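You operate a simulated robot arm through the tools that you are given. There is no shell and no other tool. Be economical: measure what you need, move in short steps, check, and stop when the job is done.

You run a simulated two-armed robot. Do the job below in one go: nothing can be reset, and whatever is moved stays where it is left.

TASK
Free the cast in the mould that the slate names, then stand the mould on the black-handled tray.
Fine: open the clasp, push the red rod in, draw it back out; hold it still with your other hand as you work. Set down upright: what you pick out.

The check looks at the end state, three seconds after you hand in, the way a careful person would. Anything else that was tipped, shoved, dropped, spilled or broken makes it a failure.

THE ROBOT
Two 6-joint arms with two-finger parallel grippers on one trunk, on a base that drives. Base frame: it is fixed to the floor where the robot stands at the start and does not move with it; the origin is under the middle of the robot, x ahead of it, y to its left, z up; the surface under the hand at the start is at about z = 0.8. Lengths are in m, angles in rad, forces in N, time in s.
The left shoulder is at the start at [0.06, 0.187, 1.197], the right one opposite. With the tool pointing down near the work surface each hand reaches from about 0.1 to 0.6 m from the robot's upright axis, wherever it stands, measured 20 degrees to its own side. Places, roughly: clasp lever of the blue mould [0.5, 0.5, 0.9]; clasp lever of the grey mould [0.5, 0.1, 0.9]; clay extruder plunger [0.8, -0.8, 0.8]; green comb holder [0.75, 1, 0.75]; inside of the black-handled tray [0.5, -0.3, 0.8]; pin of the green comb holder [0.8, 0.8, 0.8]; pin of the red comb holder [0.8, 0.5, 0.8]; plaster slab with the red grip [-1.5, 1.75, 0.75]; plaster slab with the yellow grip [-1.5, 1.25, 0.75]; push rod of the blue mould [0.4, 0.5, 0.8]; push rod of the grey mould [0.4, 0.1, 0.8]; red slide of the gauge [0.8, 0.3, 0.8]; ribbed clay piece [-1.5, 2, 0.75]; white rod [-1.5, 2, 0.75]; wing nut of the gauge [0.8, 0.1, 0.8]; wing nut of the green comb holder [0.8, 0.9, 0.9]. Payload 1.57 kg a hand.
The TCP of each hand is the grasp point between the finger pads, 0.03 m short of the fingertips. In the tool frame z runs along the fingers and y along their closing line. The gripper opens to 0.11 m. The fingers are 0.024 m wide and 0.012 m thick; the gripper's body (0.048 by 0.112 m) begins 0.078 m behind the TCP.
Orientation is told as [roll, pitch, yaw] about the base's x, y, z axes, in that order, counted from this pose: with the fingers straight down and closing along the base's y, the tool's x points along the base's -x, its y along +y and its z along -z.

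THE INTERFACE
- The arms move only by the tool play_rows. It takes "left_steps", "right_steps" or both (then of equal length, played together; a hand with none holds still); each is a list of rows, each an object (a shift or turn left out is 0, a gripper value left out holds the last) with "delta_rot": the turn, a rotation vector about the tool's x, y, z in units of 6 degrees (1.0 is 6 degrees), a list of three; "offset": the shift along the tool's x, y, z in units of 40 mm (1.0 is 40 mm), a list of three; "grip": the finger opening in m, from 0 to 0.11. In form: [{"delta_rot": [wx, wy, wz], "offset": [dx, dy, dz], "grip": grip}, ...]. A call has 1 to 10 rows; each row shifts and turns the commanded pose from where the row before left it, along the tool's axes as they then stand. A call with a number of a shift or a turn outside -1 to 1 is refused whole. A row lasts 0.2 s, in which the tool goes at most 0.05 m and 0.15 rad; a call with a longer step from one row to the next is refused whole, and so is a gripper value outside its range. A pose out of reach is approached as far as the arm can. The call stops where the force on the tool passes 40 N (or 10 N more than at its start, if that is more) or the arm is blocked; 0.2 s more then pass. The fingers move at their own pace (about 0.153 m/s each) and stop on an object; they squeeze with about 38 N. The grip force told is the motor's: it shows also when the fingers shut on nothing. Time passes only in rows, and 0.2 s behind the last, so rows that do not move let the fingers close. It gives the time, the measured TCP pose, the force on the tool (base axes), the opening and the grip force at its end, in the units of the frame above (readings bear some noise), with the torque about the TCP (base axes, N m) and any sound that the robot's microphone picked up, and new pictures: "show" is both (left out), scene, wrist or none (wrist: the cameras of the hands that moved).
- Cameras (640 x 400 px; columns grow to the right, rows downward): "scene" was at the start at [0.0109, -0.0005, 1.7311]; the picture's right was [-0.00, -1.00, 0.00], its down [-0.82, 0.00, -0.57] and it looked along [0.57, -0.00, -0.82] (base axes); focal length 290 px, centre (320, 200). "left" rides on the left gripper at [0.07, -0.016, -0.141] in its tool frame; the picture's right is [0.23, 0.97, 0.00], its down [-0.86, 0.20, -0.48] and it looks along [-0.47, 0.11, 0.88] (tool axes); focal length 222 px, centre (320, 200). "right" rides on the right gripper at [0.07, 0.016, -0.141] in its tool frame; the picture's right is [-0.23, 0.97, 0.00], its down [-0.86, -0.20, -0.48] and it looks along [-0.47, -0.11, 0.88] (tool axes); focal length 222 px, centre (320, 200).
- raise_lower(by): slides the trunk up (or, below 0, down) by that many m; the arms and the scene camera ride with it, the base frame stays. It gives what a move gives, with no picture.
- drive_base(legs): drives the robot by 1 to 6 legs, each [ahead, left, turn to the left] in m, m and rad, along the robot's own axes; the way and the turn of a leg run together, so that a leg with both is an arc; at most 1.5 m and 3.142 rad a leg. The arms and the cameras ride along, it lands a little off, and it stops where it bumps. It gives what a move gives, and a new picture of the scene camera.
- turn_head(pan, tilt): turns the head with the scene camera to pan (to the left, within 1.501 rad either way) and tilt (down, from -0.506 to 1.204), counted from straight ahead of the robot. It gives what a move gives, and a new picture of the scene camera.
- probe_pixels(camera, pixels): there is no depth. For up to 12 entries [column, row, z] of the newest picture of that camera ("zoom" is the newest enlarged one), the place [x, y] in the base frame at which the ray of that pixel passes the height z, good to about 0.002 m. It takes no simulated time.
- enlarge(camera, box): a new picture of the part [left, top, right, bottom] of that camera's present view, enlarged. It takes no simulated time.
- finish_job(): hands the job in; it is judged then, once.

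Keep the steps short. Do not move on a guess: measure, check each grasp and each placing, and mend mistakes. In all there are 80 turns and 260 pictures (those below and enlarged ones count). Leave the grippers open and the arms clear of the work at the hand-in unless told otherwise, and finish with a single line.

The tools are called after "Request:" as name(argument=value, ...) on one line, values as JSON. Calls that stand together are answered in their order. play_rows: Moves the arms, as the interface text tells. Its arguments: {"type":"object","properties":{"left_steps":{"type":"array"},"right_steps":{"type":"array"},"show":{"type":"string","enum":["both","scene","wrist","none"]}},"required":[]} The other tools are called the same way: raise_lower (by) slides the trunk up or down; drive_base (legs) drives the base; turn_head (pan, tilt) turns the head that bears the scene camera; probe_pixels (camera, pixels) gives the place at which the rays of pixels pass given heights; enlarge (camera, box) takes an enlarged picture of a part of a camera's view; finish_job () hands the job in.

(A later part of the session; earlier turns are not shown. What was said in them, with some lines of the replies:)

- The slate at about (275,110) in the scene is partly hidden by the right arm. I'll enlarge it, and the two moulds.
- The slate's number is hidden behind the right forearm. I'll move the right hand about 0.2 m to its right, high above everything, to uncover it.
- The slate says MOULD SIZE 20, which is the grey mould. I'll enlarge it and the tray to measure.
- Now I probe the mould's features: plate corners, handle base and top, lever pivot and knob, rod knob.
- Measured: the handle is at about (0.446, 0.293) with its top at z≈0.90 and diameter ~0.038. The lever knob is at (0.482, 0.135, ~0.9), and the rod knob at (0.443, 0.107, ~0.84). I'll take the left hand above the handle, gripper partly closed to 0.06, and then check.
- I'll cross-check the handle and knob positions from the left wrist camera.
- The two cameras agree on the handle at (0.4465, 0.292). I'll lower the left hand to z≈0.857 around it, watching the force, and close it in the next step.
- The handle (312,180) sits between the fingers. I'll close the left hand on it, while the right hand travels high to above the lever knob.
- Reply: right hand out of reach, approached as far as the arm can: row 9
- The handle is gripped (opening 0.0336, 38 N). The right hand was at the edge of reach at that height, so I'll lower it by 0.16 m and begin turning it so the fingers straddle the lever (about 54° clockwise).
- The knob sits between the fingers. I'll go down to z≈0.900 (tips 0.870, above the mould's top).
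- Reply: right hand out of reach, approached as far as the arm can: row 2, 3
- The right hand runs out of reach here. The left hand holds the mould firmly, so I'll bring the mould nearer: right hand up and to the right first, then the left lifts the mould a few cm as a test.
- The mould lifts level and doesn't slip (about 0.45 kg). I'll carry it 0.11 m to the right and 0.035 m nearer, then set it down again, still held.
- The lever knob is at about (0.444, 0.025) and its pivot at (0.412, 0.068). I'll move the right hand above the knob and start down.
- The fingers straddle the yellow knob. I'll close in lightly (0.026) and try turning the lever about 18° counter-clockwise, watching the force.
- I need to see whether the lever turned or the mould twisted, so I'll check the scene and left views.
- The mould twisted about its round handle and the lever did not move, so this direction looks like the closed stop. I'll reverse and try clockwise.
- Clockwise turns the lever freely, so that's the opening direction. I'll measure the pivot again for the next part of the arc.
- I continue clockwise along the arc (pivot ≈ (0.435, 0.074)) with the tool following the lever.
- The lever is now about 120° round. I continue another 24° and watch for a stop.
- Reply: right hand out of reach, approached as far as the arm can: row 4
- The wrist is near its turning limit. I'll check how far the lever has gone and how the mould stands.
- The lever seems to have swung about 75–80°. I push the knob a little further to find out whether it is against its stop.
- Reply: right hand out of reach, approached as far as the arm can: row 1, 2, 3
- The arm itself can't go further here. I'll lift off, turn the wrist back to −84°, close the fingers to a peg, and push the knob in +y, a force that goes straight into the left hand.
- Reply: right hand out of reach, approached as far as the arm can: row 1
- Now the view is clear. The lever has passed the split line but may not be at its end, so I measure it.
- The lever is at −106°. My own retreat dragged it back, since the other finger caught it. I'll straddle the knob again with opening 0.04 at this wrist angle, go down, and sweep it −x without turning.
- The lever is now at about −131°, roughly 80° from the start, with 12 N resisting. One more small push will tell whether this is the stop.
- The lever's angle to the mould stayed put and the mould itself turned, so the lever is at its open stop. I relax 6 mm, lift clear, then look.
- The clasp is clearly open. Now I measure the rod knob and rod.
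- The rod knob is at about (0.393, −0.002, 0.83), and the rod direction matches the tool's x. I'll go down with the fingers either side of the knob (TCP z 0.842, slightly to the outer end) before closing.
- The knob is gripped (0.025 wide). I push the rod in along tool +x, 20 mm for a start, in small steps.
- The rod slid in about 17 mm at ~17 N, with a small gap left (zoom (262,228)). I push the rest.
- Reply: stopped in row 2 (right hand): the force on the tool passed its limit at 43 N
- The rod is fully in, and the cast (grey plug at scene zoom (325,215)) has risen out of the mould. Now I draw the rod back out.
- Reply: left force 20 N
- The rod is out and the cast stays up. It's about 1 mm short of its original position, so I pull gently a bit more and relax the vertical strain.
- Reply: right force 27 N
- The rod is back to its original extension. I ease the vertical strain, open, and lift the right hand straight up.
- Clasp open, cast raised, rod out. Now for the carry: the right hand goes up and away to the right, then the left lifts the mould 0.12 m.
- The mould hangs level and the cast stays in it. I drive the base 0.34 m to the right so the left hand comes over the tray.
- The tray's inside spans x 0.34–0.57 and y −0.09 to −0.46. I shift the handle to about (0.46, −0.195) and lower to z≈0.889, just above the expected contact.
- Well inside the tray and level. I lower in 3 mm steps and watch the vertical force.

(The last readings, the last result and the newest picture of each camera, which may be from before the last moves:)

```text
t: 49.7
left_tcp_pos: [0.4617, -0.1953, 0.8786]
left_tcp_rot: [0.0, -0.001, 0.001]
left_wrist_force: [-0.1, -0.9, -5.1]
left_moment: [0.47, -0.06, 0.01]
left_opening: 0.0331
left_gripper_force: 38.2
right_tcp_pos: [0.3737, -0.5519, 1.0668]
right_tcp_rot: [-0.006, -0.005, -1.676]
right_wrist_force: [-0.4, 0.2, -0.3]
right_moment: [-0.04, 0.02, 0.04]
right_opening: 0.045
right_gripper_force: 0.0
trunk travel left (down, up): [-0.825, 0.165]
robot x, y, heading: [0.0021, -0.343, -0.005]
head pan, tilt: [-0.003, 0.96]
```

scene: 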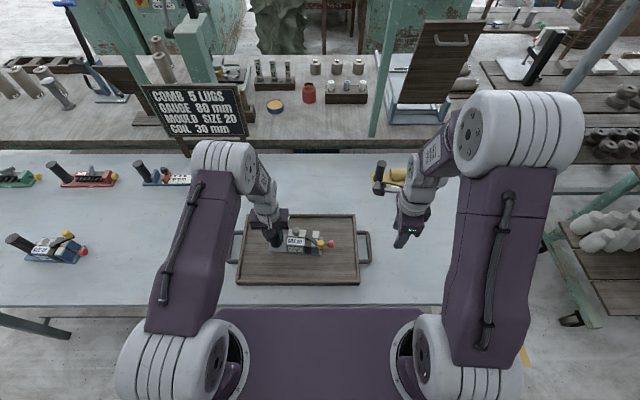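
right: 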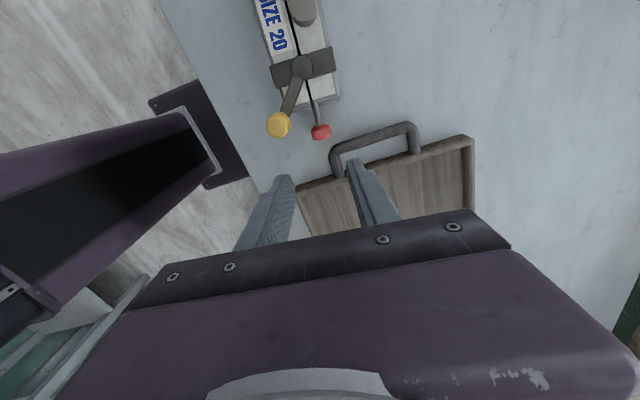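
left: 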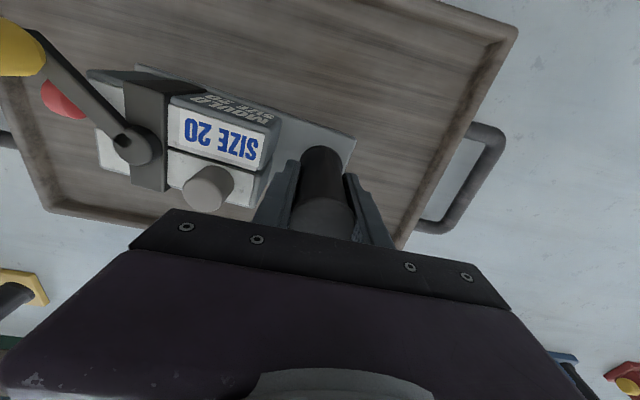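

Request:
play_rows(left_steps=[{"offset": [0, 0, 0.06]}, {"offset": [0, 0, 0.06]}, {"offset": [0, 0, 0.06]}, {}], show="none")

```text
t: 50.7
left_tcp_pos: [0.4601, -0.1956, 0.8722]
left_tcp_rot: [0.0, -0.005, 0.0]
left_wrist_force: [0.8, 1.8, 3.5]
left_moment: [-1.01, 0.43, 0.04]
left_opening: 0.0333
left_gripper_force: 37.7
right_tcp_pos: [0.3742, -0.5506, 1.0657]
right_tcp_rot: [-0.006, -0.004, -1.678]
right_wrist_force: [-0.4, 0.5, -1.4]
right_moment: [0.03, 0.02, 0.03]
right_opening: 0.045
right_gripper_force: 0.0
trunk travel left (down, up): [-0.825, 0.165]
robot x, y, heading: [0.0007, -0.3431, -0.002]
head pan, tilt: [-0.003, 0.96]
```

The force turned from −5 to +3.5 N, the same as when it stood on the table, so it's standing on the tray floor. I open a little (0.054) and rise straight up.

Request:
play_rows(left_steps=[{"grip": 0.054}, {}, {}, {"offset": [0, 0, -0.4]}, {"offset": [0, 0, -0.8]}, {"offset": [0, 0, -1]}, {"offset": [0, 0, -1]}, {"offset": [0, 0, -1]}, {"offset": [1, 0, 0], "grip": 0.11}, {"offset": [1, 0, 0]}])

Request:
enlarge(camera="scene", box=[220, 190, 380, 290])

```text
t: 52.9
left_tcp_pos: [0.3769, -0.1941, 1.0378]
left_tcp_rot: [-0.002, -0.003, -0.001]
left_wrist_force: [0.1, 0.0, 0.3]
left_moment: [0.0, -0.02, 0.05]
left_opening: 0.1098
left_gripper_force: 0.0
right_tcp_pos: [0.3727, -0.5499, 1.0668]
right_tcp_rot: [-0.004, -0.003, -1.677]
right_wrist_force: [-0.3, 0.6, 0.1]
right_moment: [0.02, -0.01, 0.01]
right_opening: 0.0452
right_gripper_force: 0.1
trunk travel left (down, up): [-0.825, 0.165]
robot x, y, heading: [-0.0026, -0.3451, -0.003]
head pan, tilt: [-0.003, 0.96]
```

scene: 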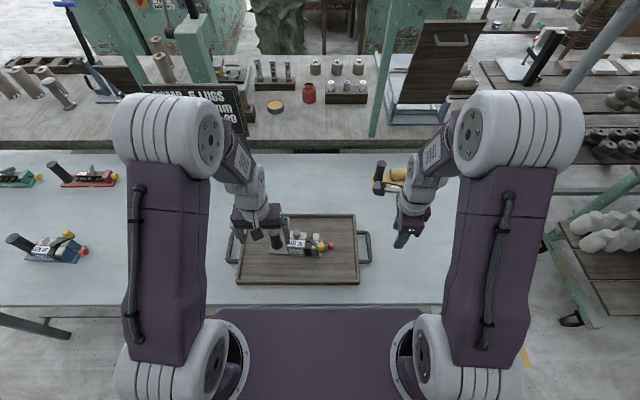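
left: 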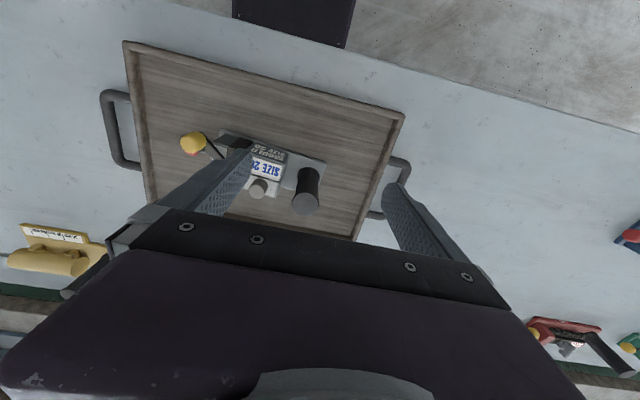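

```text
4.00 times, centred on (300, 240) of scene
```

zoom: 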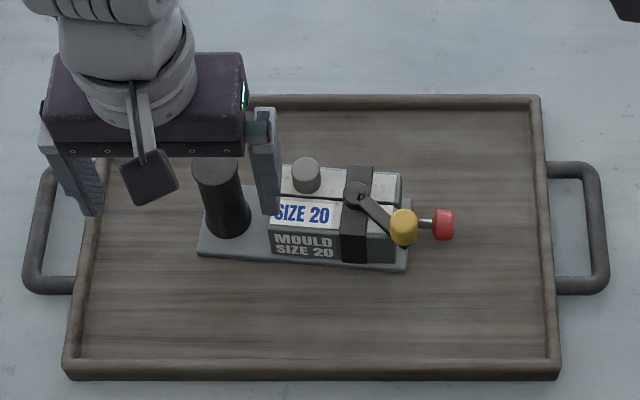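

The mould stands upright on the tray with its cast raised. I clear the left hand up and away, open the right gripper, and take a last look.

Request:
play_rows(left_steps=[{"offset": [0, 0, -1]}, {"offset": [0, 0, -1]}, {"offset": [0, 1, 0]}, {"offset": [0, 1, 0]}, {"offset": [0, 1, 0]}, {"offset": [0, 1, 0]}], right_steps=[{"grip": 0.11}, {}, {}, {}, {}, {}])

Request:
enlarge(camera="scene", box=[250, 205, 362, 275])

Request:
enlarge(camera="scene", box=[0, 140, 480, 290])

```text
t: 54.3
left_tcp_pos: [0.3779, -0.0352, 1.119]
left_tcp_rot: [-0.002, -0.002, 0.002]
left_wrist_force: [0.3, 0.8, 0.0]
left_moment: [-0.01, 0.03, 0.0]
left_opening: 0.11
left_gripper_force: 0.0
right_tcp_pos: [0.374, -0.5491, 1.0661]
right_tcp_rot: [-0.006, -0.005, -1.678]
right_wrist_force: [0.6, 0.7, -0.3]
right_moment: [-0.01, 0.0, -0.01]
right_opening: 0.1102
right_gripper_force: 0.1
trunk travel left (down, up): [-0.825, 0.165]
robot x, y, heading: [-0.0018, -0.3436, 0.002]
head pan, tilt: [-0.003, 0.96]
```

scene: 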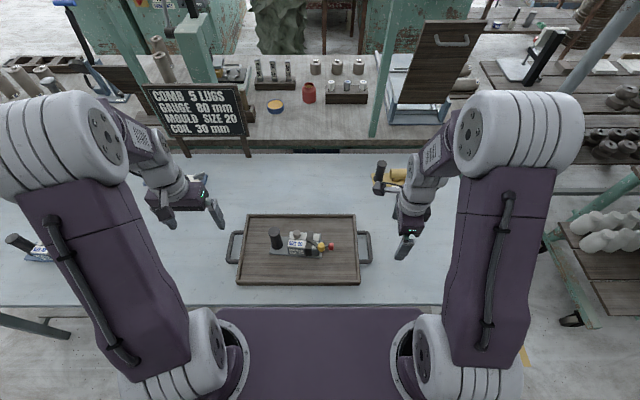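
right: 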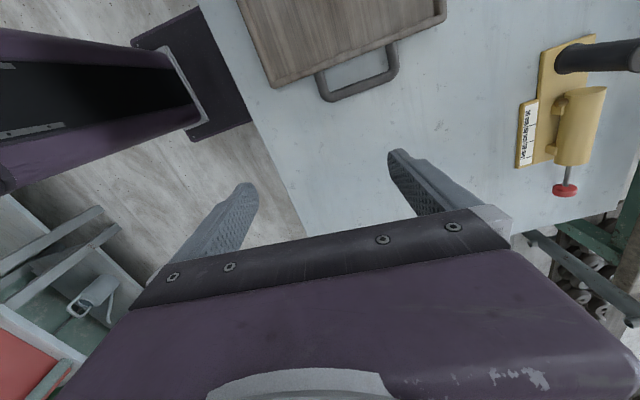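
left: 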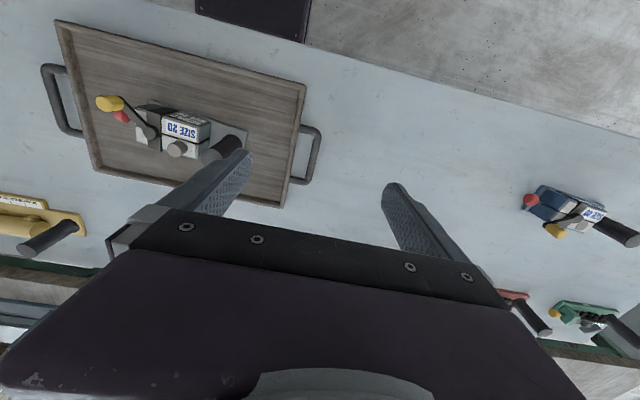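

```text
5.71 times, centred on (306, 240) of scene
```

zoom: 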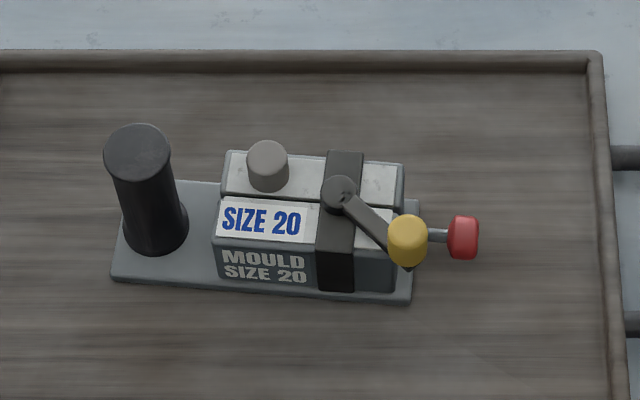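

```text
1.33 times, centred on (240, 215) of scene
```

zoom: 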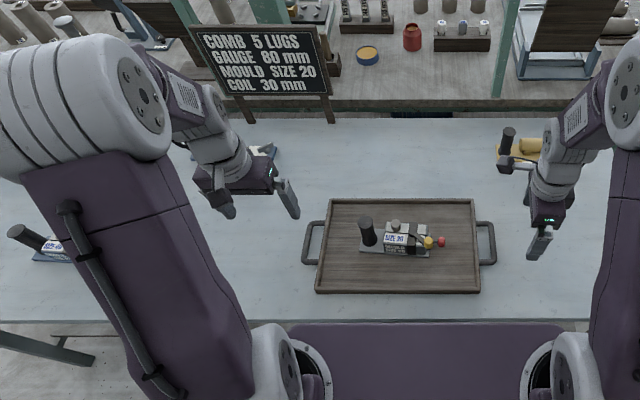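

The SIZE 20 mould stands upright on the tray with the clasp open, the cast raised and the rod out. Both hands are clear and open, and nothing else was moved. Handing in.

Request:
finish_job()

```text
The job is handed in.
```

The cast in the grey SIZE 20 mould is free (clasp open, red rod pushed in and drawn back out), and the mould stands upright on the black-handled tray.
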